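You operate a simulated robot arm through the tools that you are given. There is no shell and no other tool. Be economical: measure what you need, move in short steps, check, and stop when the job is done.

Carry out the task below with a simulated two-armed robot. There is one attempt and no reset: what you move stays moved.

JOB
Tighten the bracket on the yellow nut block from drawer two.
Fine: stand the block on the white sheet, hold it still and turn its thumb screw to the stop. Lay it in the done tray and shut the drawer.

The check looks at the end state, three seconds after you hand in, the way a careful person would. Anything else that was tipped, shoved, dropped, spilled or broken makes it a failure. Flat cloth is picked up by pressing the open fingertips on it (5 to 10 N) and closing them slowly along it; thin cloth reads only 2 to 8 mm in the jaws.

ROBOT AND FRAMES
Two 7-joint arms with two-finger parallel grippers on one trunk, on a base that drives. Base frame: it is fixed to the floor where the robot stands at the start and does not move with it; the origin is under the middle of the robot, x ahead of it, y to its left, z up. Readings come in cm, degrees, newtons and seconds.
The left shoulder is at the start at [6, 14.3, 93.1], the right one opposite. With the tool pointing down near the work surface each hand reaches from about 32 to 74 cm from the robot's upright axis, wherever it stands, measured 20 degrees to its own side. Places, roughly: drawer two [70, 0, 80]; inside of the done tray [70, -90, 90]; top of the white sheet [70, -10, 90]. Payload 1.57 kg a hand.
Tool frame (each hand has its own): the origin (TCP) lies between the finger pads and is the grasp point; the fingertips stand 3 cm ahead of it; z points along the fingers, y is the line along which they close. Largest opening 11 cm; finger width 2.4, thickness 1.2; the body of the gripper, 4.8 by 11.2 cm, starts 7.8 cm behind the TCP.
Orientation is that of the tool frame in the base frame, as a unit quaternion [x, y, z, w]. With the fingers straight down and closing along the base's y, the tool's x points along the base's -x, its y along +y and its z along -z.

CONTROLS
- The arms move only by the tool nudge_tool. It takes "left_deltas", "right_deltas" or both (then of equal length, played together; a hand with none holds still); each is text: rows parted by semicolons, each of 6 numbers parted by spaces: the shift along the tool's x, y, z in cm, then the turn, a rotation vector about the tool's x, y, z in degrees. In form: dx dy dz wx wy wz; .... A call has 1 to 8 rows; each row is the pose to reach, as a shift and turn from the pose commanded when the call began, along the tool's axes at that moment. "left_claw" and "right_claw" are, for a hand that has rows, the finger opening in cm, from 0 to 11, set as the call begins (left out, the last holds). Each row takes 0.2 s and may step no farther than 5 cm and 8.6 degrees from the row before; otherwise, or with a gripper value out of range, the whole call is refused. Where a pose cannot be reached the arm comes as near as it can. A force on the tool above 40 N (or 10 N above the force at the start of the call, whichever is more), or a blocked arm, ends the call early, and 0.2 s more pass. The fingers move at their own pace (about 4.5 cm/s each) and stop on an object; they squeeze with about 25 N. The grip force told is the motor's: it shows also when the fingers shut on nothing. Time passes only in rows, and 0.2 s behind the last, so rows that repeat a pose let the fingers close. The reply holds the time, the measured pose of the TCP, the force on the tool along the base axes, the opening and the grip force, in the units named above and with some noise, with the torque about the TCP (base axes, N m) and any sound that the robot's microphone picked up, and new pictures: "views" is both (left out), scene, wrist or none (wrist: the cameras of the hands that moved).
- Cameras (640 x 400 px; columns grow to the right, rows downward): "scene" is now at [4.38, -1.08, 153.78]; the picture's right is [-0.15, -0.99, 0.00], its down [-0.78, 0.12, -0.61] and it looks along [0.60, -0.09, -0.79] (base axes); focal length 258 px, centre (320, 200). "left" rides on the left gripper at [7, -1.6, -14.1] in its tool frame; the picture's right is [0.23, 0.97, 0.00], its down [-0.86, 0.20, -0.48] and it looks along [-0.47, 0.11, 0.88] (tool axes); focal length 222 px, centre (320, 200). "right" rides on the right gripper at [7, 1.6, -14.1] in its tool frame; the picture's right is [-0.23, 0.97, 0.00], its down [-0.86, -0.20, -0.48] and it looks along [-0.47, -0.11, 0.88] (tool axes); focal length 222 px, centre (320, 200). There is no depth. A picture from a camera that has moved, and an enlarged one, comes with that camera's place and axes in the base frame and with its lens.
- slide_trunk(by): slides the trunk up (or, below 0, down) by that many cm; the arms and the scene camera ride with it, the base frame stays. It gives what a move gives, with no picture.
- drive_base(legs): drives the robot by 1 to 6 legs, each [ahead, left, turn to the left] in cm, cm and degrees, along the robot's own axes; the way and the turn of a leg run together, so that a leg with both is an arc; at most 150 cm and 180 degrees a leg. The arms and the cameras ride along, it lands a little off, and it stops where it bumps. It gives what a move gives, and a new picture of the scene camera.
- head_to(pan, tilt): turns the head with the scene camera to pan (to the left, within 86 degrees either way) and tilt (down, from -29 to 69), counted from straight ahead of the robot. It gives what a move gives, and a new picture of the scene camera.
- enlarge(camera, box): a new picture of the part [left, top, right, bottom] of that camera's present view, enlarged. It takes no simulated time.
- finish_job(): hands the job in; it is judged then, once.

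Go step by step. Nothing tells you exact positions but the pictures and the camera data: compare them with the known pose of the tool, close in by small moves and look again before you grip or let go. The budget is 120 turns and 260 pictures, counting those below and the enlarged ones. Unless the task says otherwise, let go and move clear before handing in, and close with one line.

The tools are called after ">>>" as a command line: name --argument value ..., lists and objects as JSON in quotes. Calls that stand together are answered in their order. nudge_tool: Moves the arms, as the interface text tells. Its arguments: {"type":"object","properties":{"left_deltas":{"type":"string"},"left_claw":{"type":"number"},"right_deltas":{"type":"string"},"right_claw":{"type":"number"},"views":{"type":"string","enum":["both","scene","wrist","none"]}},"required":[]} The other tools are called the same way: slide_trunk (by) slides the trunk up or down; drive_base (legs) drives the base; head_to (pan, tilt) turns the head that bears the scene camera; enlarge (camera, box) takes an enlarged picture of a part of a camera's view; finish_job () hands the job in.

At the start:

```text
clock: 0.0
left_ee_pos: [42.63, 17.76, 104.92]
left_tcp_rot: [0.0, 1.0, 0.0, 0.0]
left_contact_force: [-0.3, -0.1, -0.9]
left_torque: [-0.02, 0.0, -0.01]
left_grip_width: 11.01
left_gripper_force: 0.1
right_ee_pos: [41.28, -20.48, 111.31]
right_tcp_rot: [0.0, 1.0, 0.0, 0.001]
right_contact_force: [0.4, 0.2, -0.4]
right_torque: [0.01, 0.0, -0.02]
right_grip_width: 10.97
right_gripper_force: 0.0
trunk travel left (down, up): [-53.0, 6.0]
robot x, y, heading: [-0.17, -0.06, -0.2]
head pan, tilt: [-8.8, 52.5]
```

scene: 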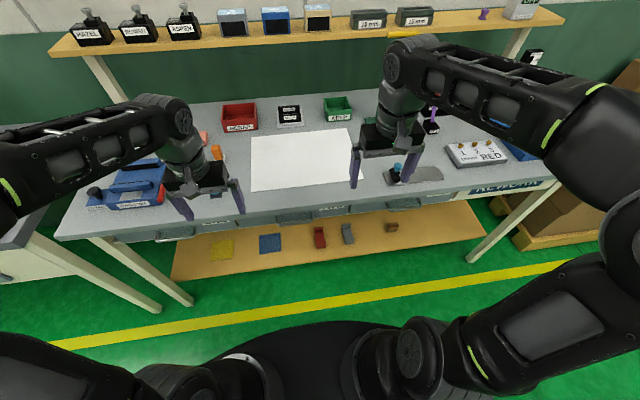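
right: 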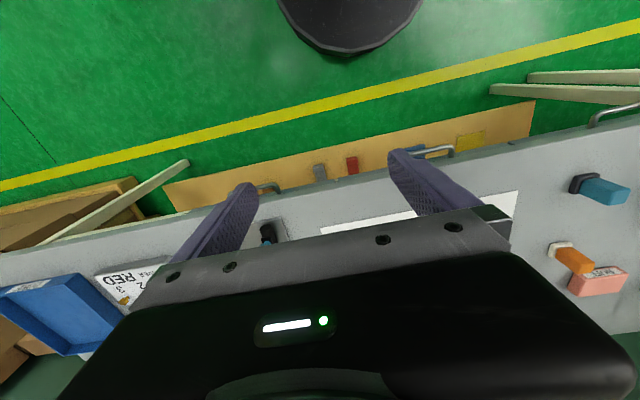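
left: 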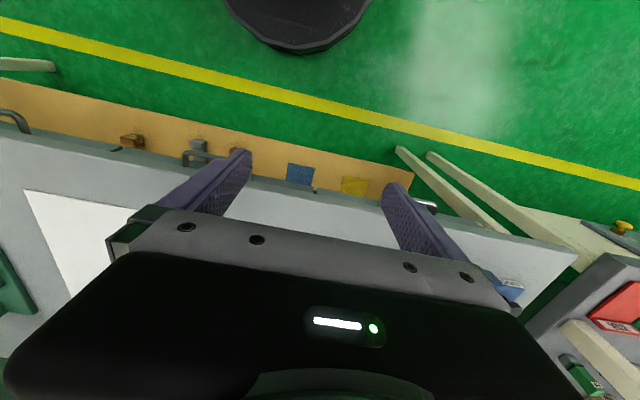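

I see a bench with a white sheet, drawer handles under its front edge, and various trays. I'll look closer at the bench front and the right side before moving.

>>> enlarge --camera "scene" --box '[140, 120, 380, 270]'

>>> enlarge --camera "scene" --box '[360, 70, 600, 220]'

```text
2.67 times, centred on (260, 195) of scene
camera zoom: at [4.38, -1.08, 153.78], right [-0.15, -0.99, 0.0], down [-0.78, 0.12, -0.61], along [0.6, -0.09, -0.79], focal length 689 px, centre (480, 213)
```

zoom: 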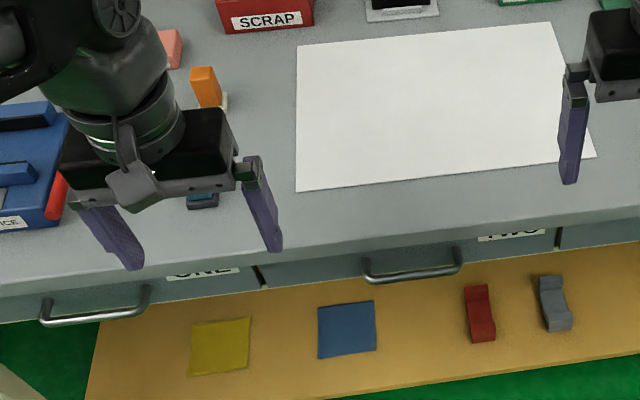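

```text
2.67 times, centred on (480, 145) of scene
camera zoom: at [4.38, -1.08, 153.78], right [-0.15, -0.99, 0.0], down [-0.78, 0.12, -0.61], along [0.6, -0.09, -0.79], focal length 689 px, centre (-107, 347)
```

zoom: 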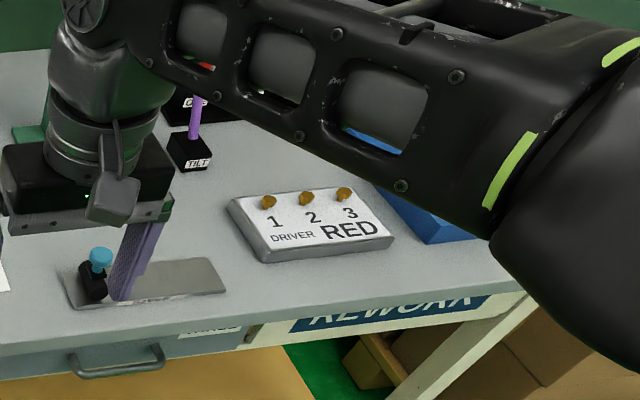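

Drawer two's handle seems to be near [50, 0, 85]. I'll look right and left with the head to know the surroundings.

>>> head_to --pan -50 --tilt 38

>>> head_to --pan 20 --tilt 45

```text
clock: 1.1
left_ee_pos: [42.44, 17.77, 104.83]
left_tcp_rot: [0.0, 1.0, 0.0, 0.0]
left_contact_force: [-0.8, -0.5, -0.1]
left_torque: [0.0, -0.04, 0.03]
left_grip_width: 11.0
left_gripper_force: 0.0
right_ee_pos: [41.25, -20.52, 111.19]
right_tcp_rot: [-0.001, 1.0, 0.0, 0.001]
right_contact_force: [-0.1, -0.7, 0.1]
right_torque: [0.0, 0.03, 0.01]
right_grip_width: 11.0
right_gripper_force: 0.1
trunk travel left (down, up): [-53.0, 6.0]
robot x, y, heading: [0.03, 0.17, 0.0]
head pan, tilt: [-50.0, 38.0]
camera scene: at [2.56, -6.55, 155.82], right [-0.77, -0.64, 0.0], down [-0.4, 0.47, -0.79], along [0.51, -0.6, -0.62], focal length 258 px, centre (320, 200)
```

scene: 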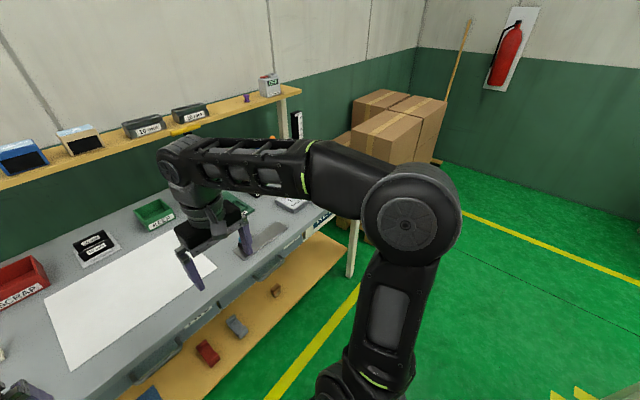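

```text
clock: 2.5
left_ee_pos: [42.57, 17.71, 104.85]
left_tcp_rot: [0.0, 1.0, 0.001, 0.0]
left_contact_force: [-0.2, 0.2, 0.1]
left_torque: [-0.02, -0.02, -0.03]
left_grip_width: 11.0
left_gripper_force: 0.0
right_ee_pos: [41.22, -20.64, 111.28]
right_tcp_rot: [0.0, 1.0, 0.0, 0.001]
right_contact_force: [0.1, 0.2, -0.5]
right_torque: [-0.02, 0.01, -0.02]
right_grip_width: 11.01
right_gripper_force: 0.0
trunk travel left (down, up): [-53.0, 6.0]
robot x, y, heading: [0.3, -0.06, 0.1]
head pan, tilt: [20.0, 45.0]
camera scene: at [4.65, 2.83, 154.8], right [0.34, -0.94, 0.0], down [-0.66, -0.24, -0.71], along [0.66, 0.24, -0.71], focal length 258 px, centre (320, 200)
```

scene: 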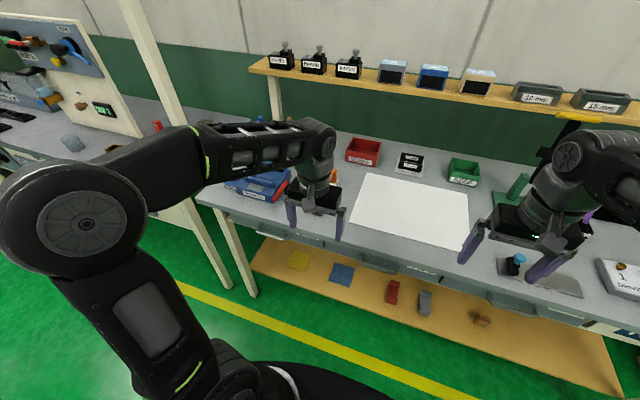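

The right arm hides the done tray. I'll back off 30 cm, which I need anyway for the drawer pull.

>>> drive_base --legs '[[-30, 0, 0]]'

>>> head_to --pan -30 --tilt 35

```text
clock: 4.5
left_ee_pos: [12.37, 17.77, 104.91]
left_tcp_rot: [0.0, 1.0, 0.0, 0.0]
left_contact_force: [-0.4, 0.0, 1.1]
left_torque: [0.0, -0.03, 0.03]
left_grip_width: 10.99
left_gripper_force: 0.0
right_ee_pos: [10.98, -20.63, 111.32]
right_tcp_rot: [-0.001, 1.0, 0.0, 0.001]
right_contact_force: [-0.9, 0.6, -0.9]
right_torque: [-0.02, -0.03, 0.01]
right_grip_width: 11.01
right_gripper_force: 0.0
trunk travel left (down, up): [-53.0, 6.0]
robot x, y, heading: [-30.27, 0.12, -0.1]
head pan, tilt: [20.0, 45.0]
camera scene: at [-25.61, 2.83, 154.81], right [0.34, -0.94, 0.0], down [-0.66, -0.24, -0.71], along [0.66, 0.24, -0.71], focal length 258 px, centre (320, 200)
```

scene: 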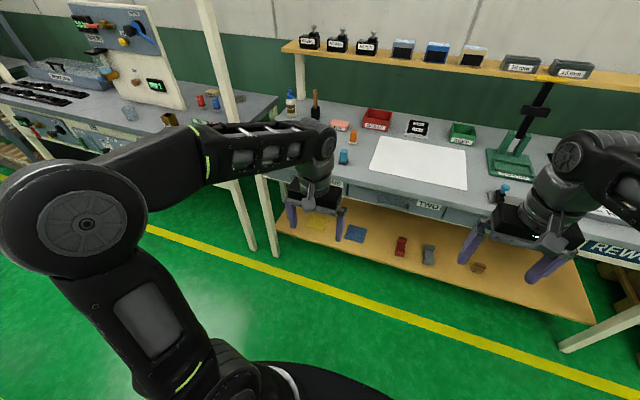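

```text
clock: 5.7
left_ee_pos: [12.39, 17.82, 104.96]
left_tcp_rot: [-0.001, 1.0, 0.0, -0.001]
left_contact_force: [0.0, -0.5, 0.7]
left_torque: [0.0, -0.02, -0.01]
left_grip_width: 10.99
left_gripper_force: 0.0
right_ee_pos: [11.14, -20.46, 111.26]
right_tcp_rot: [-0.001, 1.0, 0.0, 0.0]
right_contact_force: [-0.7, 0.2, 0.1]
right_torque: [-0.04, 0.02, -0.01]
right_grip_width: 11.01
right_gripper_force: 0.1
trunk travel left (down, up): [-53.0, 6.0]
robot x, y, heading: [-30.29, 0.08, 0.0]
head pan, tilt: [-30.0, 35.0]
camera scene: at [-25.5, -4.34, 156.28], right [-0.5, -0.87, 0.0], down [-0.5, 0.29, -0.82], along [0.71, -0.41, -0.57], focal length 258 px, centre (320, 200)
```

scene: 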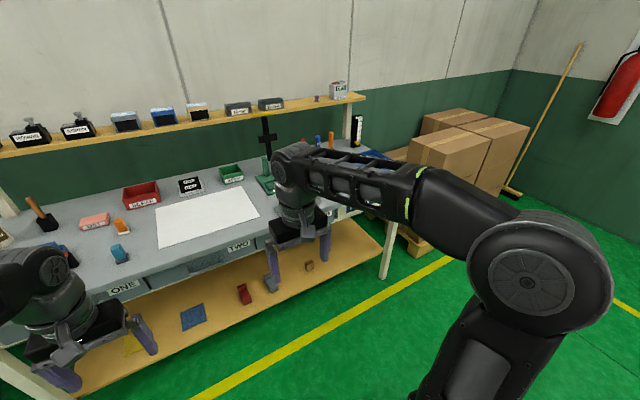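

I'll look straight at the drawers from here.

>>> head_to --pan 0 --tilt 40

>>> enlarge --camera "scene" --box '[210, 110, 450, 260]'

```text
clock: 6.7
left_ee_pos: [12.39, 17.81, 105.01]
left_tcp_rot: [-0.001, 1.0, 0.0, 0.0]
left_contact_force: [0.3, -0.3, 0.3]
left_torque: [0.0, -0.01, 0.01]
left_grip_width: 11.01
left_gripper_force: 0.1
right_ee_pos: [11.15, -20.59, 111.36]
right_tcp_rot: [-0.001, 1.0, 0.0, 0.001]
right_contact_force: [0.4, 0.5, -0.2]
right_torque: [0.02, 0.01, 0.0]
right_grip_width: 11.02
right_gripper_force: 0.1
trunk travel left (down, up): [-53.0, 6.0]
robot x, y, heading: [-30.21, 0.14, -0.2]
head pan, tilt: [0.0, 40.0]
camera scene: at [-24.63, 0.05, 155.53], right [0.0, -1.0, 0.0], down [-0.64, 0.0, -0.77], along [0.77, 0.0, -0.64], focal length 258 px, centre (320, 200)
```

scene: 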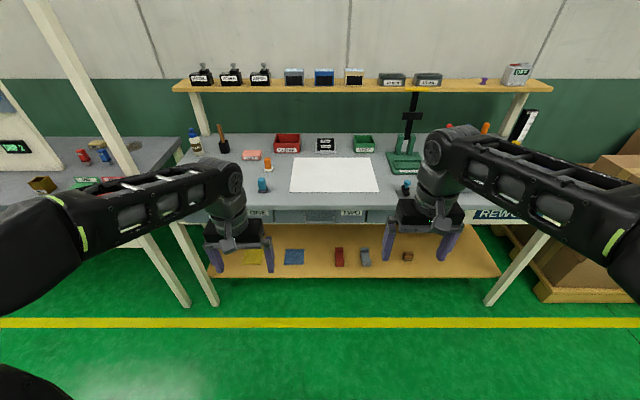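

```text
2.67 times, centred on (330, 185) of scene
camera zoom: at [-24.63, 0.05, 155.53], right [0.0, -1.0, 0.0], down [-0.64, 0.0, -0.77], along [0.77, 0.0, -0.64], focal length 689 px, centre (293, 240)
```

zoom: 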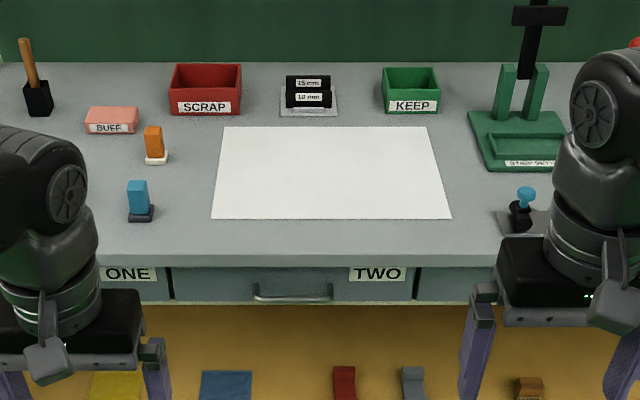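

The drawer-two handle is a bar about 12 cm long along y at roughly [50, 0, 83.3], with the bench edge at x≈51.5. I'll turn the left hand to point forward.

>>> nudge_tool --left_deltas "-2 0 0 0 -8.5 0; -4 0 0 0 -17 0; -6 0 0 0 -25.5 0; -8 0 0 0 -34 0; -10 0 0 0 -42.5 0; -12 0 0 0 -51 0; -14 0 0 0 -59.5 0; -16 0 0 0 -68 0" --left_claw 5 --views "none"

>>> nudge_tool --left_deltas "0 0 0 0 -8 0; 0 0 0 0 -15 0; 0 0 0 0 -22 0" --views "none"

>>> nudge_tool --left_deltas "0 0 0 0 0 -8.5; 0 0 0 0 0 -17; 0 0 0 0 0 -25.5; 0 0 0 0 0 -34; 0 0 0 0 0 -42.5; 0 0 0 0 0 -51; 0 0 0 0 0 -59.5; 0 0 0 0 0 -68" --views "none"

>>> nudge_tool --left_deltas "0 0 0 0 0 -7.5; 0 0 0 0 0 -15; 0 0 0 0 0 -22; 0 0 0 0 0 -22"

```text
clock: 8.5
left_ee_pos: [28.41, 17.8, 104.92]
left_tcp_rot: [0.0, 0.829, 0.0, 0.559]
left_contact_force: [0.2, 0.1, -0.3]
left_torque: [0.02, 0.01, -0.02]
left_grip_width: 4.96
left_gripper_force: 0.0
right_ee_pos: [11.28, -20.39, 111.26]
right_tcp_rot: [0.0, 1.0, 0.0, 0.0]
right_contact_force: [0.7, 0.2, -0.1]
right_torque: [0.02, 0.0, 0.01]
right_grip_width: 11.01
right_gripper_force: 0.0
trunk travel left (down, up): [-53.0, 6.0]
robot x, y, heading: [-30.05, 0.11, 0.1]
head pan, tilt: [0.0, 40.0]
```

```text
clock: 9.3
left_ee_pos: [28.45, 17.76, 104.63]
left_tcp_rot: [0.003, 0.799, 0.002, 0.602]
left_contact_force: [0.2, 0.5, -0.5]
left_torque: [-0.04, -0.01, -0.01]
left_grip_width: 5.01
left_gripper_force: 0.1
left hand out of reach, approached as far as the arm can: row 1, 2, 3
right_ee_pos: [11.1, -20.38, 111.18]
right_tcp_rot: [-0.001, 1.0, 0.0, 0.002]
right_contact_force: [0.2, 0.2, 0.8]
right_torque: [-0.01, 0.03, 0.03]
right_grip_width: 11.03
right_gripper_force: 0.0
trunk travel left (down, up): [-53.0, 6.0]
robot x, y, heading: [-30.12, -0.16, 0.2]
head pan, tilt: [0.0, 40.0]
```

```text
clock: 11.1
left_ee_pos: [28.5, 17.68, 104.58]
left_tcp_rot: [-0.444, 0.664, -0.336, 0.499]
left_contact_force: [-0.4, -0.1, 0.0]
left_torque: [0.01, 0.01, -0.04]
left_grip_width: 5.03
left_gripper_force: 0.1
right_ee_pos: [11.19, -20.53, 111.26]
right_tcp_rot: [-0.001, 1.0, 0.001, 0.001]
right_contact_force: [0.3, -1.0, 0.4]
right_torque: [0.0, -0.01, 0.01]
right_grip_width: 11.0
right_gripper_force: 0.0
trunk travel left (down, up): [-53.0, 6.0]
robot x, y, heading: [-30.34, -0.21, 0.3]
head pan, tilt: [0.0, 40.0]
```

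```text
clock: 12.1
left_ee_pos: [28.48, 17.67, 104.58]
left_tcp_rot: [-0.563, 0.567, -0.424, 0.426]
left_contact_force: [0.0, 0.3, 0.0]
left_torque: [0.01, 0.03, -0.01]
left_grip_width: 5.02
left_gripper_force: 0.0
right_ee_pos: [11.25, -20.56, 111.35]
right_tcp_rot: [-0.001, 1.0, -0.001, 0.002]
right_contact_force: [1.2, -0.3, 0.1]
right_torque: [-0.03, 0.02, 0.03]
right_grip_width: 11.01
right_gripper_force: 0.1
trunk travel left (down, up): [-53.0, 6.0]
robot x, y, heading: [-29.81, -0.07, -0.0]
head pan, tilt: [0.0, 40.0]
camera scene: at [-24.64, 0.04, 155.53], right [0.0, -1.0, 0.0], down [-0.64, 0.0, -0.77], along [0.77, 0.0, -0.64], focal length 258 px, centre (320, 200)
camera left: at [15.23, 10.71, 110.04], right [-0.27, -0.22, -0.94], down [-0.51, 0.86, -0.05], along [0.81, 0.47, -0.35], focal length 222 px, centre (320, 200)
```

scene: 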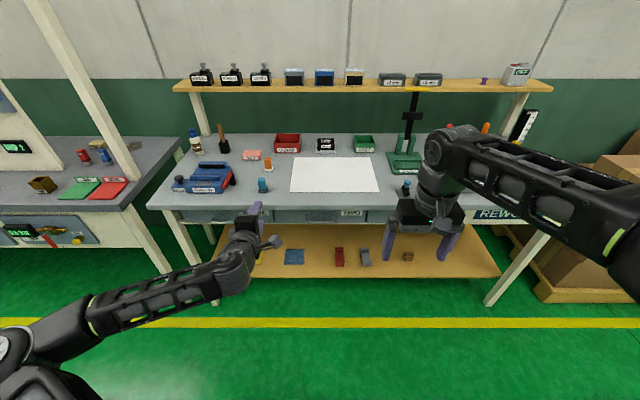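
left: 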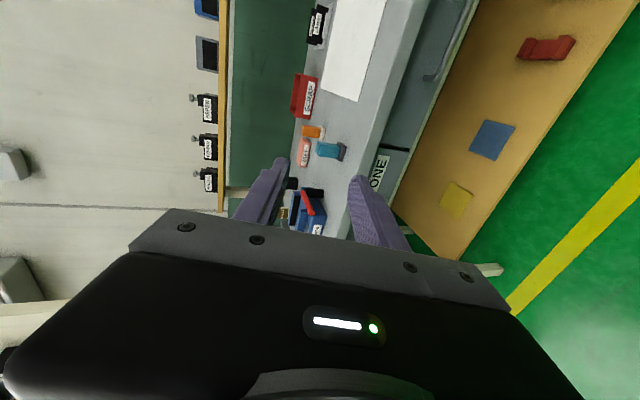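

The hand now points forward, about 16° below horizontal. I'll lower it in front of the drawer-two handle, still well clear.

>>> nudge_tool --left_deltas "3 3.3 0 0 0 0; 6 6.6 0 0 0 0; 9 10 0 0 0 0; 12 13.3 0 0 0 0; 15 16.6 0 0 0 0; 17.5 20 0 0 0 0; 17.5 20 0 0 0 0"

```text
clock: 13.7
left_ee_pos: [31.01, 5.65, 96.77]
left_tcp_rot: [-0.566, 0.602, -0.403, 0.394]
left_contact_force: [0.3, -0.1, -0.2]
left_torque: [0.01, 0.0, -0.02]
left_grip_width: 5.03
left_gripper_force: 0.1
left hand out of reach, approached as far as the arm can: row 2, 3, 4, 5, 6, 7
right_ee_pos: [11.13, -20.4, 111.37]
right_tcp_rot: [-0.001, 1.0, 0.0, 0.001]
right_contact_force: [0.4, 0.2, -0.9]
right_torque: [-0.01, 0.03, 0.03]
right_grip_width: 11.01
right_gripper_force: 0.0
trunk travel left (down, up): [-53.0, 6.0]
robot x, y, heading: [-29.89, 0.34, 0.1]
head pan, tilt: [0.0, 40.0]
camera scene: at [-24.68, 0.12, 155.53], right [0.0, -1.0, 0.0], down [-0.64, 0.0, -0.77], along [0.77, 0.0, -0.64], focal length 258 px, centre (320, 200)
camera left: at [18.01, -0.79, 103.33], right [-0.37, -0.19, -0.91], down [-0.48, 0.88, 0.01], along [0.8, 0.44, -0.41], focal length 222 px, centre (320, 200)
```

scene: 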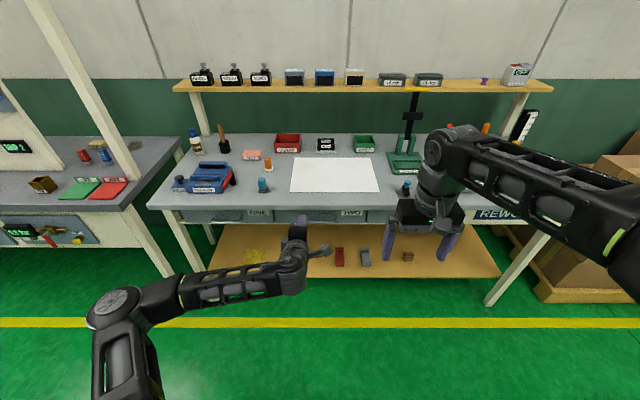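
left: 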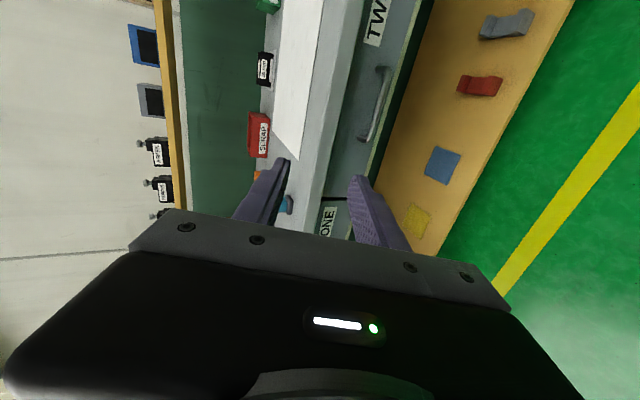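

The arm hits its reach limits in this posture, so I'll use the trunk and base instead. I'll slide the trunk down 24 cm and then raise and level the hand.

>>> slide_trunk --by -24

>>> nudge_tool --left_deltas "0 -3 2 0 0 0; 0 -6 4 0 0 0; 0 -9 6 0 0 0; 0 -9 6 0 -7 0; 0 -9 6 0 -7 0"

```text
clock: 16.2
left_ee_pos: [30.92, 5.62, 72.73]
left_tcp_rot: [-0.567, 0.602, -0.402, 0.393]
left_contact_force: [0.6, 0.3, -1.0]
left_torque: [0.0, 0.01, 0.04]
left_grip_width: 5.04
left_gripper_force: 0.0
right_ee_pos: [11.22, -20.46, 87.31]
right_tcp_rot: [0.0, 1.0, -0.001, 0.001]
right_contact_force: [-0.2, -0.2, -0.1]
right_torque: [0.01, 0.01, -0.02]
right_grip_width: 10.98
right_gripper_force: 0.1
trunk travel left (down, up): [-29.0, 30.0]
robot x, y, heading: [-30.1, 0.02, 0.1]
head pan, tilt: [0.0, 40.0]
```

```text
clock: 17.4
left_ee_pos: [39.83, 5.11, 78.93]
left_tcp_rot: [0.59, -0.577, 0.365, -0.43]
left_contact_force: [0.4, -0.9, 0.6]
left_torque: [0.0, 0.04, -0.02]
left_grip_width: 5.01
left_gripper_force: 0.1
right_ee_pos: [11.23, -20.44, 87.38]
right_tcp_rot: [-0.001, 1.0, 0.001, 0.001]
right_contact_force: [0.2, -0.4, -0.2]
right_torque: [0.0, 0.0, -0.01]
right_grip_width: 11.0
right_gripper_force: 0.1
trunk travel left (down, up): [-29.0, 30.0]
robot x, y, heading: [-30.23, -0.27, 0.1]
head pan, tilt: [0.0, 40.0]
camera scene: at [-24.62, 0.03, 131.53], right [0.0, -1.0, 0.0], down [-0.64, 0.0, -0.77], along [0.77, 0.0, -0.64], focal length 258 px, centre (320, 200)
camera left: at [27.7, -3.08, 85.13], right [-0.34, -0.19, -0.92], down [-0.57, 0.82, 0.04], along [0.74, 0.54, -0.39], focal length 222 px, centre (320, 200)
```

scene: 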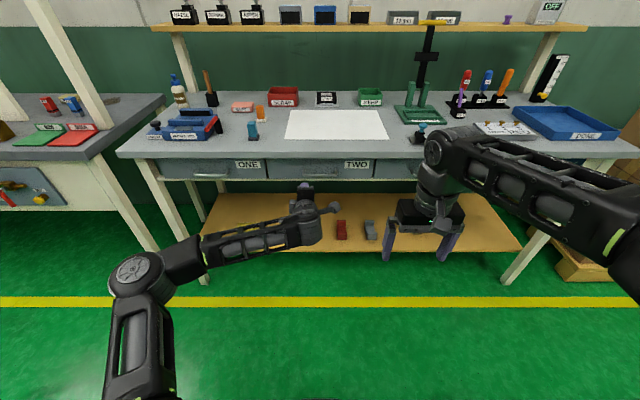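
left: 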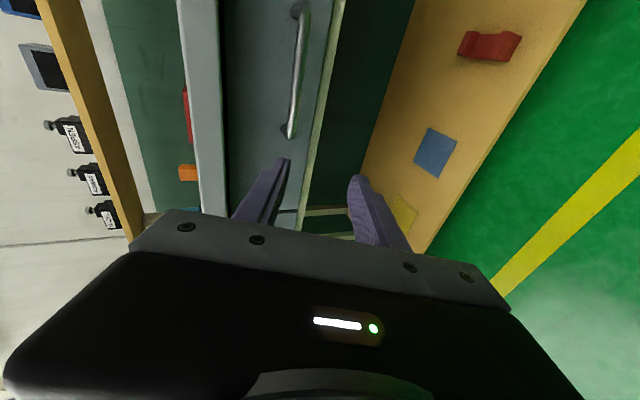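

The view now also shows the blue DONE tray at the far right. I'll fix the yaw and pitch up, then recheck the handle height.

>>> nudge_tool --left_deltas "0 0 0 0 7 0; 0 0 0 7 7 0; 0 0 0 14 7 0; 0 0 0 20 7 0; 0 0 0 20 7 0" --views "wrist"

>>> enlarge --camera "scene" --box '[220, 100, 420, 225]'

```text
clock: 18.6
left_ee_pos: [40.09, 5.35, 81.0]
left_tcp_rot: [-0.527, 0.572, -0.447, 0.441]
left_contact_force: [0.2, 0.0, -0.4]
left_torque: [-0.01, -0.01, 0.0]
left_grip_width: 5.02
left_gripper_force: 0.0
left hand out of reach, approached as far as the arm can: row 3, 4, 5
right_ee_pos: [11.17, -20.52, 87.21]
right_tcp_rot: [-0.001, 1.0, 0.0, 0.002]
right_contact_force: [0.5, 0.1, -0.8]
right_torque: [-0.01, -0.03, -0.04]
right_grip_width: 11.0
right_gripper_force: 0.1
trunk travel left (down, up): [-29.0, 30.0]
robot x, y, heading: [-30.37, 0.02, -0.0]
head pan, tilt: [0.0, 40.0]
camera left: at [26.21, -0.99, 85.29], right [-0.22, -0.18, -0.96], down [-0.46, 0.89, -0.07], along [0.86, 0.43, -0.28], focal length 222 px, centre (320, 200)
```

left: 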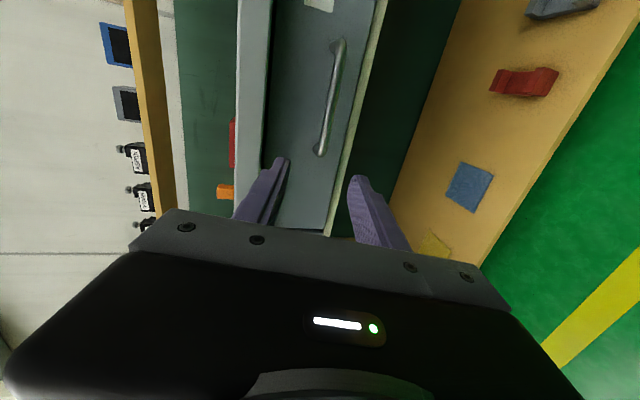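

```text
3.20 times, centred on (320, 162) of scene
camera zoom: at [-24.62, 0.05, 131.53], right [0.0, -1.0, 0.0], down [-0.64, 0.0, -0.77], along [0.77, 0.0, -0.64], focal length 827 px, centre (320, 320)
```

zoom: 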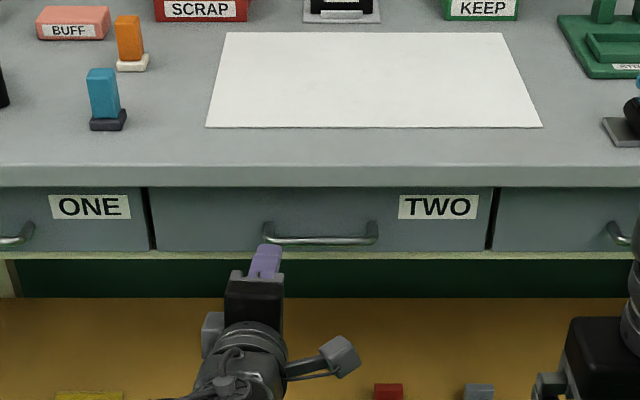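

Triangulating from the closer views puts the handle at about [54.7, 0, 77.5]. I'll position by base and trunk so the hand's pose is kept.

>>> drive_base --legs '[[7, -5.3, 0]]'

>>> slide_trunk --by -2.8

>>> nudge_tool --left_deltas "0 0 0 0 0 0" --views "wrist"

>>> enlarge --camera "scene" --box '[220, 100, 420, 225]'

```text
clock: 19.7
left_ee_pos: [47.28, 0.01, 80.87]
left_tcp_rot: [-0.527, 0.572, -0.447, 0.442]
left_contact_force: [0.4, 1.0, 0.5]
left_torque: [0.01, -0.01, 0.01]
left_grip_width: 5.02
left_gripper_force: 0.0
right_ee_pos: [18.15, -25.8, 87.23]
right_tcp_rot: [0.001, 1.0, 0.0, 0.001]
right_contact_force: [0.0, -0.7, 0.2]
right_torque: [0.0, -0.01, 0.02]
right_grip_width: 10.99
right_gripper_force: 0.1
trunk travel left (down, up): [-29.0, 30.0]
robot x, y, heading: [-22.98, -5.06, 0.1]
head pan, tilt: [0.0, 40.0]
camera scene: at [-17.55, -5.25, 131.52], right [0.0, -1.0, 0.0], down [-0.64, 0.0, -0.77], along [0.77, 0.0, -0.64], focal length 258 px, centre (320, 200)
```

scene: 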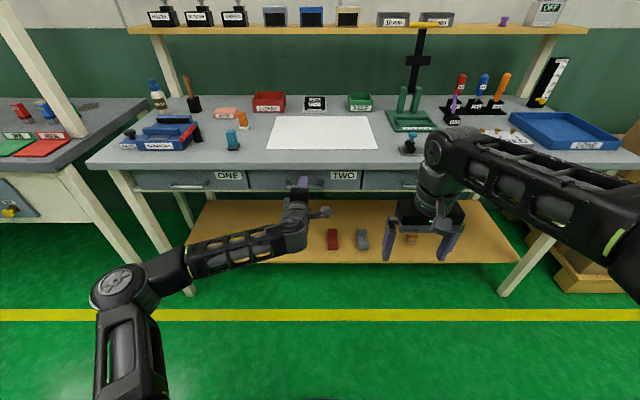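

```text
clock: 20.4
left_ee_pos: [47.18, 0.05, 78.12]
left_tcp_rot: [-0.526, 0.573, -0.448, 0.441]
left_contact_force: [-0.7, -0.6, 0.9]
left_torque: [0.03, -0.01, -0.05]
left_grip_width: 5.04
left_gripper_force: 0.1
right_ee_pos: [18.06, -25.92, 84.43]
right_tcp_rot: [0.001, 1.0, 0.0, 0.001]
right_contact_force: [-0.3, 0.9, 0.2]
right_torque: [0.0, -0.01, -0.01]
right_grip_width: 10.98
right_gripper_force: 0.1
trunk travel left (down, up): [-26.2, 32.8]
robot x, y, heading: [-23.15, -5.54, 0.3]
head pan, tilt: [0.0, 40.0]
```

```text
clock: 20.8
left_ee_pos: [47.15, -0.07, 78.07]
left_tcp_rot: [-0.527, 0.573, -0.447, 0.441]
left_contact_force: [0.5, 0.9, 0.6]
left_torque: [0.02, 0.0, -0.03]
left_grip_width: 5.01
left_gripper_force: 0.0
right_ee_pos: [18.26, -25.81, 84.5]
right_tcp_rot: [0.0, 1.0, 0.0, 0.001]
right_contact_force: [0.8, 0.1, 0.3]
right_torque: [0.04, -0.01, 0.02]
right_grip_width: 11.01
right_gripper_force: 0.1
trunk travel left (down, up): [-26.2, 32.8]
robot x, y, heading: [-22.91, -5.61, 0.1]
head pan, tilt: [0.0, 40.0]
camera left: at [33.26, -6.31, 82.48], right [-0.22, -0.18, -0.96], down [-0.46, 0.89, -0.07], along [0.86, 0.43, -0.28], focal length 222 px, centre (320, 200)
```

left: 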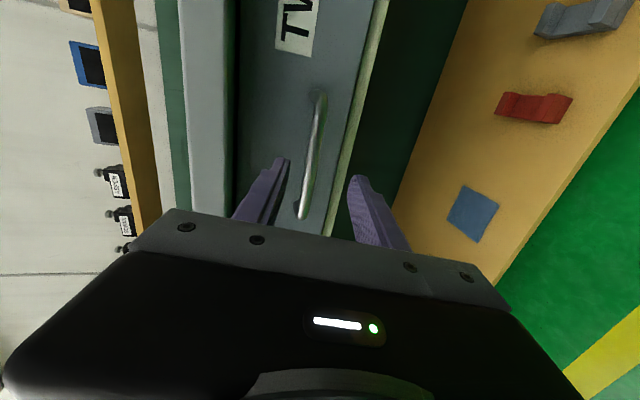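

```text
3.20 times, centred on (320, 162) of scene
camera zoom: at [-17.58, -5.23, 128.73], right [0.0, -1.0, 0.0], down [-0.64, 0.0, -0.77], along [0.77, 0.0, -0.64], focal length 827 px, centre (320, 320)
```

zoom: 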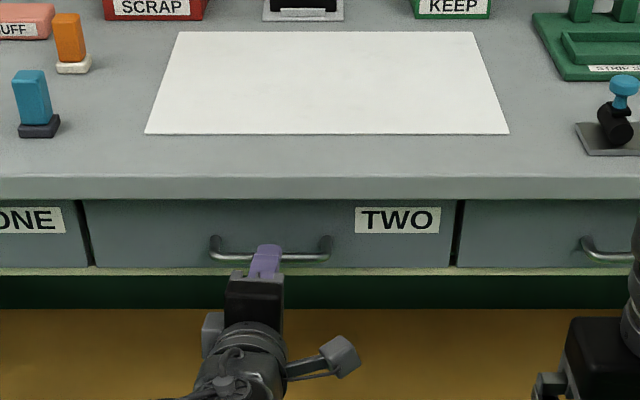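

The handle is nicely centred between the fingers. I'll advance along the fingers by 5 cm and look.

>>> nudge_tool --left_deltas "0 0 2.5 0 0 0; 0 0 5 0 0 0" --views "wrist"

>>> enlarge --camera "scene" --box '[270, 150, 350, 200]'

```text
clock: 21.4
left_ee_pos: [52.11, -0.17, 77.12]
left_tcp_rot: [-0.527, 0.574, -0.447, 0.44]
left_contact_force: [-0.9, -0.7, 0.1]
left_torque: [0.01, 0.01, 0.0]
left_grip_width: 5.01
left_gripper_force: 0.1
right_ee_pos: [18.19, -25.84, 84.49]
right_tcp_rot: [0.001, 1.0, 0.0, 0.001]
right_contact_force: [-0.2, -0.1, -0.6]
right_torque: [0.02, 0.01, 0.01]
right_grip_width: 10.99
right_gripper_force: 0.1
trunk travel left (down, up): [-26.2, 32.8]
robot x, y, heading: [-23.0, -5.26, 0.0]
head pan, tilt: [0.0, 40.0]
camera left: at [38.21, -6.57, 81.49], right [-0.22, -0.18, -0.96], down [-0.46, 0.89, -0.06], along [0.86, 0.43, -0.28], focal length 222 px, centre (320, 200)
```

left: 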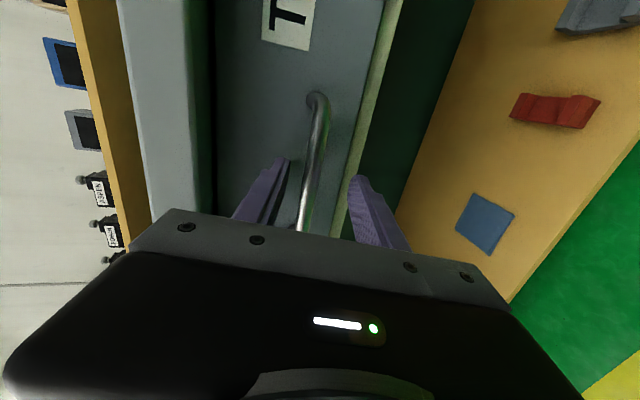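

```text
8.00 times, centred on (310, 175) of scene
camera zoom: at [-17.57, -5.23, 128.73], right [0.0, -1.0, 0.0], down [-0.64, 0.0, -0.77], along [0.77, 0.0, -0.64], focal length 2068 px, centre (400, 400)
```

zoom: 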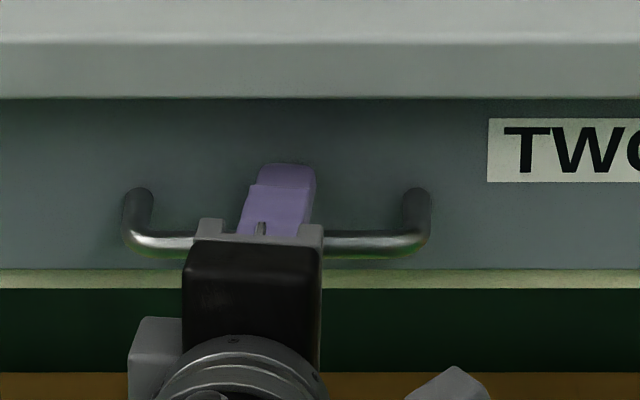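

Bar lies between the fingers. I'll ease forward 2 cm and close slowly.

>>> nudge_tool --left_deltas "0 0 0.7 0 0 0; 0 0 1.4 0 0 0; 0 0 2 0 0 0" --views "none"

>>> nudge_tool --left_deltas "0 0 0 0 0 0; 0 0 0 0 0 0; 0 0 0 0 0 0; 0 0 0 0 0 0" --left_claw 0 --views "wrist"

```text
clock: 22.0
left_ee_pos: [52.88, -0.36, 77.09]
left_tcp_rot: [-0.525, 0.574, -0.448, 0.44]
left_contact_force: [-30.0, 6.4, 2.2]
left_torque: [-0.15, -0.91, 0.41]
left_grip_width: 4.63
left_gripper_force: 0.1
right_ee_pos: [17.94, -25.61, 84.57]
right_tcp_rot: [-0.001, 1.0, 0.001, 0.003]
right_contact_force: [-0.9, 0.6, 0.9]
right_torque: [0.02, -0.01, -0.01]
right_grip_width: 10.98
right_gripper_force: 0.1
trunk travel left (down, up): [-26.2, 32.8]
robot x, y, heading: [-23.32, -5.16, 0.2]
head pan, tilt: [0.0, 40.0]
stopped in row 3 (left hand): the force on the tool passed its limit at 50 N (the readings are from after the stop); the commanded pose is now the measured one
```

```text
clock: 23.0
left_ee_pos: [53.1, -0.4, 77.71]
left_tcp_rot: [-0.525, 0.569, -0.452, 0.442]
left_contact_force: [1.6, 0.5, 33.2]
left_torque: [-0.53, -0.23, 0.39]
left_grip_width: 1.28
left_gripper_force: 29.2
right_ee_pos: [17.82, -25.72, 84.59]
right_tcp_rot: [-0.001, 1.0, -0.001, 0.002]
right_contact_force: [-0.9, 0.5, -0.4]
right_torque: [0.0, 0.0, 0.06]
right_grip_width: 11.0
right_gripper_force: 0.1
trunk travel left (down, up): [-26.2, 32.8]
robot x, y, heading: [-22.9, -5.59, 0.1]
head pan, tilt: [0.0, 40.0]
camera left: at [39.14, -6.68, 81.91], right [-0.21, -0.19, -0.96], down [-0.46, 0.89, -0.07], along [0.86, 0.43, -0.27], focal length 222 px, centre (320, 200)
```

left: 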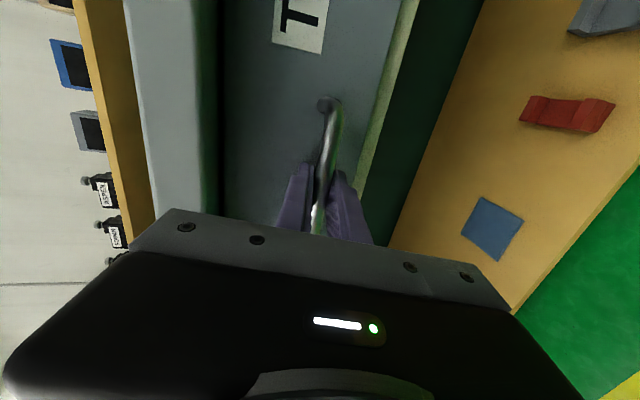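

The bar is gripped (1.3 cm). I'll relieve the vertical force and then back the base to pull the drawer.

>>> nudge_tool --left_deltas "0 -0.4 0 0 0 0; 0 -0.5 -0.1 0 0 0" --views "none"

>>> drive_base --legs '[[-8, 0, 0]]'

```text
clock: 23.6
left_ee_pos: [53.06, -0.42, 77.6]
left_tcp_rot: [-0.526, 0.571, -0.449, 0.441]
left_contact_force: [2.6, 1.2, 22.3]
left_torque: [-0.79, -0.21, -0.1]
left_grip_width: 1.27
left_gripper_force: 30.0
right_ee_pos: [18.01, -25.68, 84.41]
right_tcp_rot: [-0.001, 1.0, 0.0, 0.001]
right_contact_force: [-0.1, 0.3, -0.5]
right_torque: [0.01, 0.01, 0.01]
right_grip_width: 10.98
right_gripper_force: 0.1
trunk travel left (down, up): [-26.2, 32.8]
robot x, y, heading: [-23.1, -5.59, -0.0]
head pan, tilt: [0.0, 40.0]
```

```text
clock: 24.7
left_ee_pos: [44.97, -0.34, 77.76]
left_tcp_rot: [-0.527, 0.572, -0.449, 0.441]
left_contact_force: [-1.4, 0.5, 21.5]
left_torque: [-0.73, -0.12, 0.25]
left_grip_width: 1.25
left_gripper_force: 29.8
right_ee_pos: [9.87, -25.69, 84.53]
right_tcp_rot: [-0.001, 1.0, 0.0, 0.001]
right_contact_force: [-0.1, -0.6, 0.5]
right_torque: [0.04, 0.02, 0.0]
right_grip_width: 10.99
right_gripper_force: 0.0
trunk travel left (down, up): [-26.2, 32.8]
robot x, y, heading: [-31.29, -5.33, 0.1]
head pan, tilt: [0.0, 40.0]
camera scene: at [-25.9, -5.21, 128.75], right [0.0, -1.0, 0.0], down [-0.64, 0.0, -0.77], along [0.77, 0.0, -0.64], focal length 258 px, centre (320, 200)
```

scene: 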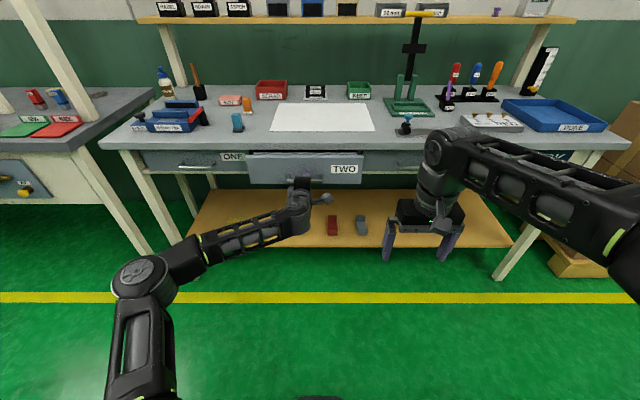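

Drawer two is sliding open. I'll pull it further.

>>> drive_base --legs '[[-14, 0, 0]]'

>>> enlarge --camera "scene" --box '[220, 100, 420, 225]'

```text
clock: 26.0
left_ee_pos: [31.03, -0.47, 77.75]
left_tcp_rot: [-0.527, 0.572, -0.448, 0.44]
left_contact_force: [-1.2, 0.0, 11.1]
left_torque: [-0.76, -0.11, 0.16]
left_grip_width: 1.29
left_gripper_force: 29.8
right_ee_pos: [-4.04, -25.9, 84.4]
right_tcp_rot: [-0.001, 1.0, -0.001, 0.001]
right_contact_force: [0.2, 0.1, -0.1]
right_torque: [-0.02, 0.04, 0.01]
right_grip_width: 11.01
right_gripper_force: 0.0
trunk travel left (down, up): [-26.2, 32.8]
robot x, y, heading: [-45.74, -5.29, 0.1]
head pan, tilt: [0.0, 40.0]
camera scene: at [-39.88, -5.24, 128.74], right [0.0, -1.0, 0.0], down [-0.64, 0.0, -0.77], along [0.77, 0.0, -0.64], focal length 258 px, centre (320, 200)
```

scene: 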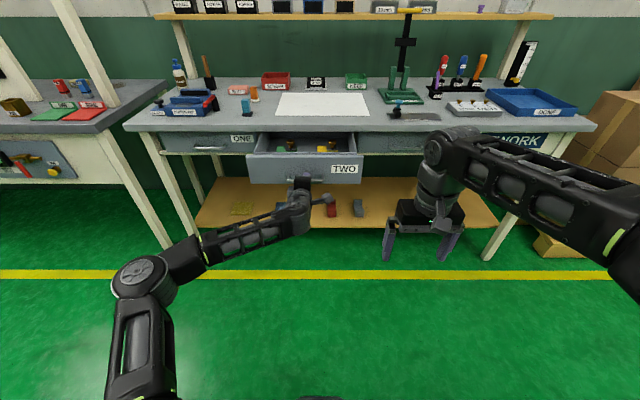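

```text
3.20 times, centred on (320, 162) of scene
camera zoom: at [-39.88, -5.24, 128.74], right [0.0, -1.0, 0.0], down [-0.64, 0.0, -0.77], along [0.77, 0.0, -0.64], focal length 827 px, centre (320, 320)
```

zoom: 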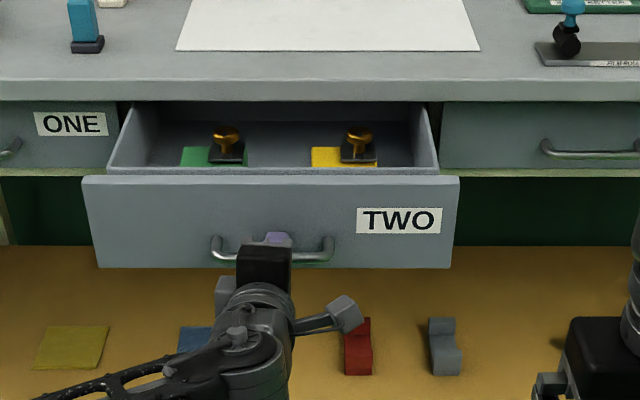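

Two blocks are visible, green at left and yellow at right. The yellow one is still near the bench edge, so I'll pull 5 cm more.

>>> drive_base --legs '[[-5, 0, 0]]'

>>> slide_trunk --by 0.4

>>> enlarge --camera "scene" --box '[220, 90, 420, 215]'

```text
clock: 27.0
left_ee_pos: [27.75, -0.28, 77.81]
left_tcp_rot: [-0.527, 0.574, -0.446, 0.44]
left_contact_force: [-1.2, 0.0, -54.6]
left_torque: [-0.9, 0.08, -0.79]
left_grip_width: 1.3
left_gripper_force: 29.9
right_ee_pos: [-7.19, -25.49, 85.34]
right_tcp_rot: [0.002, 1.0, 0.0, 0.015]
right_contact_force: [0.7, -0.7, 0.4]
right_torque: [-0.04, 0.05, 0.01]
right_grip_width: 11.0
right_gripper_force: 0.1
trunk travel left (down, up): [-26.2, 32.8]
robot x, y, heading: [-46.44, -4.94, 0.2]
head pan, tilt: [0.0, 40.0]
stopped in leg 1: the robot was blocked; the commanded pose is now the measured one
camera scene: at [-39.16, -4.98, 128.73], right [0.0, -1.0, 0.0], down [-0.65, 0.0, -0.76], along [0.76, 0.0, -0.65], focal length 258 px, centre (320, 200)
```

scene: 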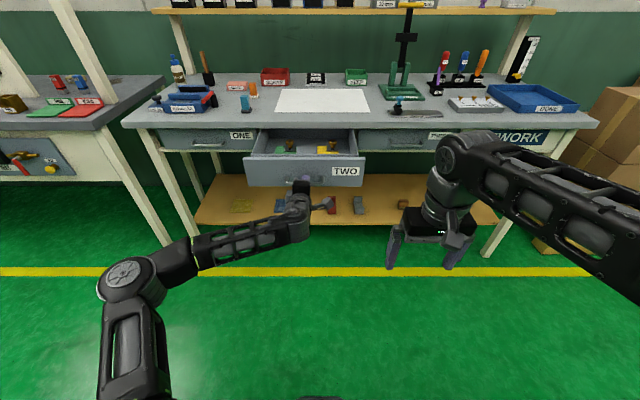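

```text
clock: 27.5
left_ee_pos: [28.41, -0.23, 77.86]
left_tcp_rot: [-0.529, 0.575, -0.445, 0.438]
left_contact_force: [-1.0, 0.6, -62.0]
left_torque: [-0.77, 0.06, -0.17]
left_grip_width: 1.36
left_gripper_force: 29.9
right_ee_pos: [-6.62, -25.53, 85.53]
right_tcp_rot: [0.0, 1.0, 0.001, 0.009]
right_contact_force: [-0.4, -0.1, -1.0]
right_torque: [0.0, -0.02, -0.01]
right_grip_width: 11.01
right_gripper_force: 0.1
trunk travel left (down, up): [-26.6, 32.4]
robot x, y, heading: [-46.49, -5.07, -0.1]
head pan, tilt: [0.0, 40.0]
```

```text
3.20 times, centred on (320, 152) of scene
camera zoom: at [-38.86, -5.03, 129.15], right [0.0, -1.0, 0.0], down [-0.65, 0.0, -0.76], along [0.76, 0.0, -0.65], focal length 827 px, centre (320, 352)
```

zoom: 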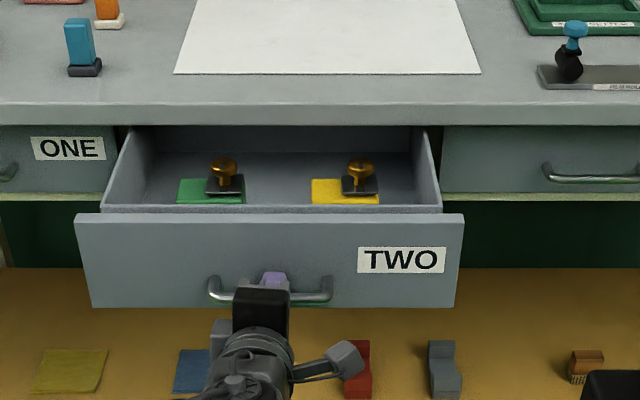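

The drawer reached its stop at about 25 cm. I'll release the handle to unload the arm.

>>> slide_trunk --by -0.6

>>> nudge_tool --left_deltas "0 0 0 0 0 0; 0 0 0 0 0 0; 0 0 0 0 0 0" --left_claw 5 --views "none"

```text
clock: 28.1
left_ee_pos: [28.4, -0.34, 77.78]
left_tcp_rot: [-0.527, 0.573, -0.447, 0.44]
left_contact_force: [1.6, 1.5, -49.0]
left_torque: [-0.65, 0.07, 0.5]
left_grip_width: 1.31
left_gripper_force: 29.3
right_ee_pos: [-6.58, -25.5, 84.95]
right_tcp_rot: [0.0, 1.0, 0.001, 0.01]
right_contact_force: [-1.0, -0.9, 0.4]
right_torque: [0.06, -0.04, 0.0]
right_grip_width: 10.99
right_gripper_force: 0.1
trunk travel left (down, up): [-26.0, 33.0]
robot x, y, heading: [-46.02, -5.07, -0.2]
head pan, tilt: [0.0, 40.0]
```

```text
clock: 28.9
left_ee_pos: [28.22, -0.41, 79.28]
left_tcp_rot: [-0.521, 0.567, -0.455, 0.447]
left_contact_force: [0.0, -1.0, -0.4]
left_torque: [-0.02, -0.02, 0.0]
left_grip_width: 5.04
left_gripper_force: 0.1
right_ee_pos: [-6.96, -25.6, 85.11]
right_tcp_rot: [0.001, 1.0, 0.0, 0.012]
right_contact_force: [0.3, -0.5, 0.5]
right_torque: [0.02, 0.01, -0.01]
right_grip_width: 11.01
right_gripper_force: 0.0
trunk travel left (down, up): [-26.0, 33.0]
robot x, y, heading: [-46.42, -4.9, -0.2]
head pan, tilt: [0.0, 40.0]
```

Something resisted the base behind me too, and the torso reads slightly pitched. I'll withdraw the hand with the arm, then look.

>>> nudge_tool --left_deltas "0 0 -2 0 0 0; 0 0 -4 0 0 0; 0 0 -6 0 0 0; 0 0 -8 0 0 0"

>>> head_to --pan 0 --tilt 62

```text
clock: 29.9
left_ee_pos: [20.37, 0.12, 80.5]
left_tcp_rot: [-0.522, 0.567, -0.454, 0.447]
left_contact_force: [0.5, -1.3, -0.1]
left_torque: [-0.04, 0.02, -0.02]
left_grip_width: 5.03
left_gripper_force: 0.0
right_ee_pos: [-6.96, -25.65, 85.13]
right_tcp_rot: [-0.001, 1.0, 0.0, 0.012]
right_contact_force: [0.9, 0.3, -0.9]
right_torque: [-0.04, 0.02, 0.02]
right_grip_width: 11.02
right_gripper_force: 0.1
trunk travel left (down, up): [-26.0, 33.0]
robot x, y, heading: [-46.61, -5.16, -0.1]
head pan, tilt: [0.0, 40.0]
camera scene: at [-39.47, -5.07, 128.62], right [0.0, -1.0, 0.0], down [-0.65, 0.0, -0.76], along [0.76, 0.0, -0.65], focal length 258 px, centre (320, 200)
camera left: at [6.38, -6.24, 84.59], right [-0.19, -0.18, -0.96], down [-0.46, 0.89, -0.08], along [0.87, 0.43, -0.26], focal length 222 px, centre (320, 200)
```

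scene: 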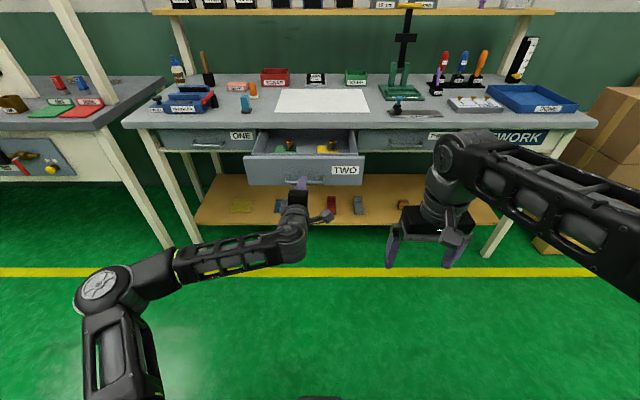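
left: 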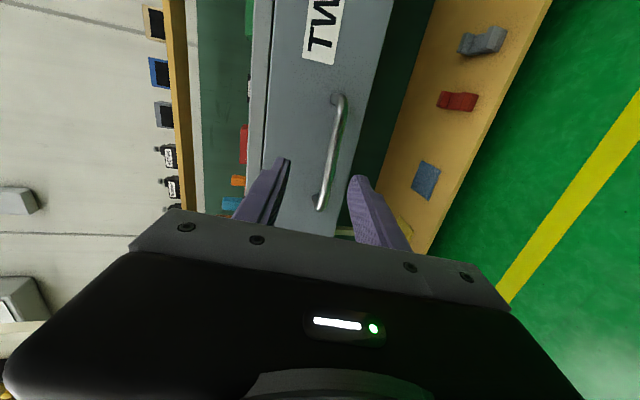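

```text
clock: 30.7
left_ee_pos: [20.43, 0.06, 80.54]
left_tcp_rot: [-0.521, 0.567, -0.454, 0.447]
left_contact_force: [-0.2, 0.0, -0.1]
left_torque: [0.0, 0.01, 0.0]
left_grip_width: 4.99
left_gripper_force: 0.1
right_ee_pos: [-6.96, -25.57, 85.06]
right_tcp_rot: [0.0, 1.0, 0.002, 0.013]
right_contact_force: [-0.1, -0.2, 0.4]
right_torque: [-0.01, 0.0, 0.06]
right_grip_width: 11.0
right_gripper_force: 0.1
trunk travel left (down, up): [-26.0, 33.0]
robot x, y, heading: [-46.35, -5.44, -0.0]
head pan, tilt: [0.0, 62.0]
camera scene: at [-41.57, -5.08, 125.74], right [0.0, -1.0, 0.0], down [-0.89, 0.0, -0.46], along [0.46, 0.0, -0.89], focal length 258 px, centre (320, 200)
```

scene: 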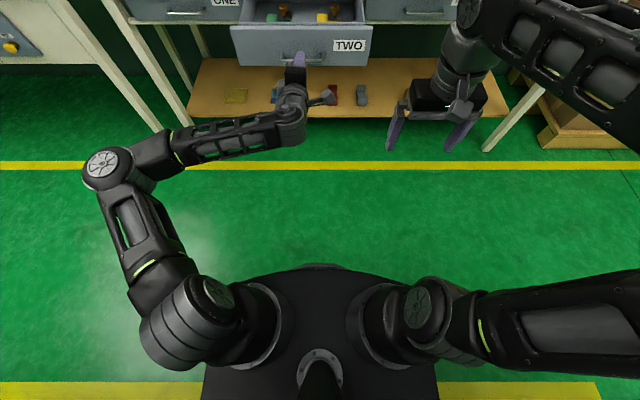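

Nothing is in the way. Next I'll raise the trunk and turn the left hand back to pointing down.

>>> slide_trunk --by 27

>>> nudge_tool --left_deltas "0 0 0 0 0 8.5; 0 0 0 0 0 17; 0 0 0 0 0 25.5; 0 0 0 0 0 34; 0 0 0 0 0 42.5; 0 0 0 0 0 51; 0 0 0 0 0 59.5; 0 0 0 0 0 68" --views "none"

>>> nudge_tool --left_deltas "0 0 0 0 0 8.5; 0 0 0 0 0 17; 0 0 0 0 0 22" --views "none"

>>> nudge_tool --left_deltas "0 2 0 0 8.5 0; 0 4 0 0 17 0; 0 6 0 0 25.5 0; 0 8 0 0 34 0; 0 10 0 0 42.5 0; 0 12 0 0 51 0; 0 14 0 0 59.5 0; 0 16 0 0 68 0" --views "none"

```text
clock: 33.5
left_ee_pos: [20.52, -0.01, 107.47]
left_tcp_rot: [-0.521, 0.567, -0.455, 0.447]
left_contact_force: [0.0, 0.0, 1.5]
left_torque: [-0.04, 0.02, 0.06]
left_grip_width: 5.0
left_gripper_force: 0.0
right_ee_pos: [-6.93, -25.67, 112.09]
right_tcp_rot: [-0.001, 1.0, 0.0, 0.012]
right_contact_force: [0.5, 0.2, -0.2]
right_torque: [-0.01, 0.02, 0.0]
right_grip_width: 11.0
right_gripper_force: 0.0
trunk travel left (down, up): [-53.0, 6.0]
robot x, y, heading: [-46.29, -5.22, -0.1]
head pan, tilt: [0.0, 62.0]
```

```text
clock: 35.3
left_ee_pos: [20.54, -0.01, 107.5]
left_tcp_rot: [-0.114, 0.762, -0.125, 0.625]
left_contact_force: [-0.1, -1.0, 0.4]
left_torque: [-0.01, -0.03, 0.05]
left_grip_width: 5.03
left_gripper_force: 0.0
right_ee_pos: [-6.82, -25.7, 112.11]
right_tcp_rot: [0.0, 1.0, 0.001, 0.012]
right_contact_force: [-0.3, 0.1, 0.2]
right_torque: [0.07, -0.06, 0.0]
right_grip_width: 11.03
right_gripper_force: 0.0
trunk travel left (down, up): [-53.0, 6.0]
robot x, y, heading: [-46.29, -5.28, 0.2]
head pan, tilt: [0.0, 62.0]
```

```text
clock: 36.1
left_ee_pos: [20.51, -0.04, 107.59]
left_tcp_rot: [0.033, 0.77, -0.004, 0.637]
left_contact_force: [-0.8, 0.1, -0.6]
left_torque: [-0.02, 0.01, -0.01]
left_grip_width: 5.0
left_gripper_force: 0.1
right_ee_pos: [-6.88, -25.67, 112.1]
right_tcp_rot: [0.0, 1.0, 0.001, 0.012]
right_contact_force: [-0.1, -1.2, 0.6]
right_torque: [-0.02, -0.05, 0.02]
right_grip_width: 11.0
right_gripper_force: 0.1
trunk travel left (down, up): [-53.0, 6.0]
robot x, y, heading: [-46.3, -5.13, 0.0]
head pan, tilt: [0.0, 62.0]
```

```text
clock: 37.9
left_ee_pos: [21.59, 15.64, 108.18]
left_tcp_rot: [0.034, 0.995, 0.014, 0.096]
left_contact_force: [0.6, -0.8, -0.8]
left_torque: [0.11, -0.01, 0.01]
left_grip_width: 4.98
left_gripper_force: 0.0
right_ee_pos: [-6.78, -25.79, 112.01]
right_tcp_rot: [0.001, 1.0, 0.001, 0.011]
right_contact_force: [0.1, -0.5, -1.0]
right_torque: [0.02, 0.02, -0.01]
right_grip_width: 10.99
right_gripper_force: 0.1
trunk travel left (down, up): [-53.0, 6.0]
robot x, y, heading: [-46.44, -4.89, -0.2]
head pan, tilt: [0.0, 62.0]
```

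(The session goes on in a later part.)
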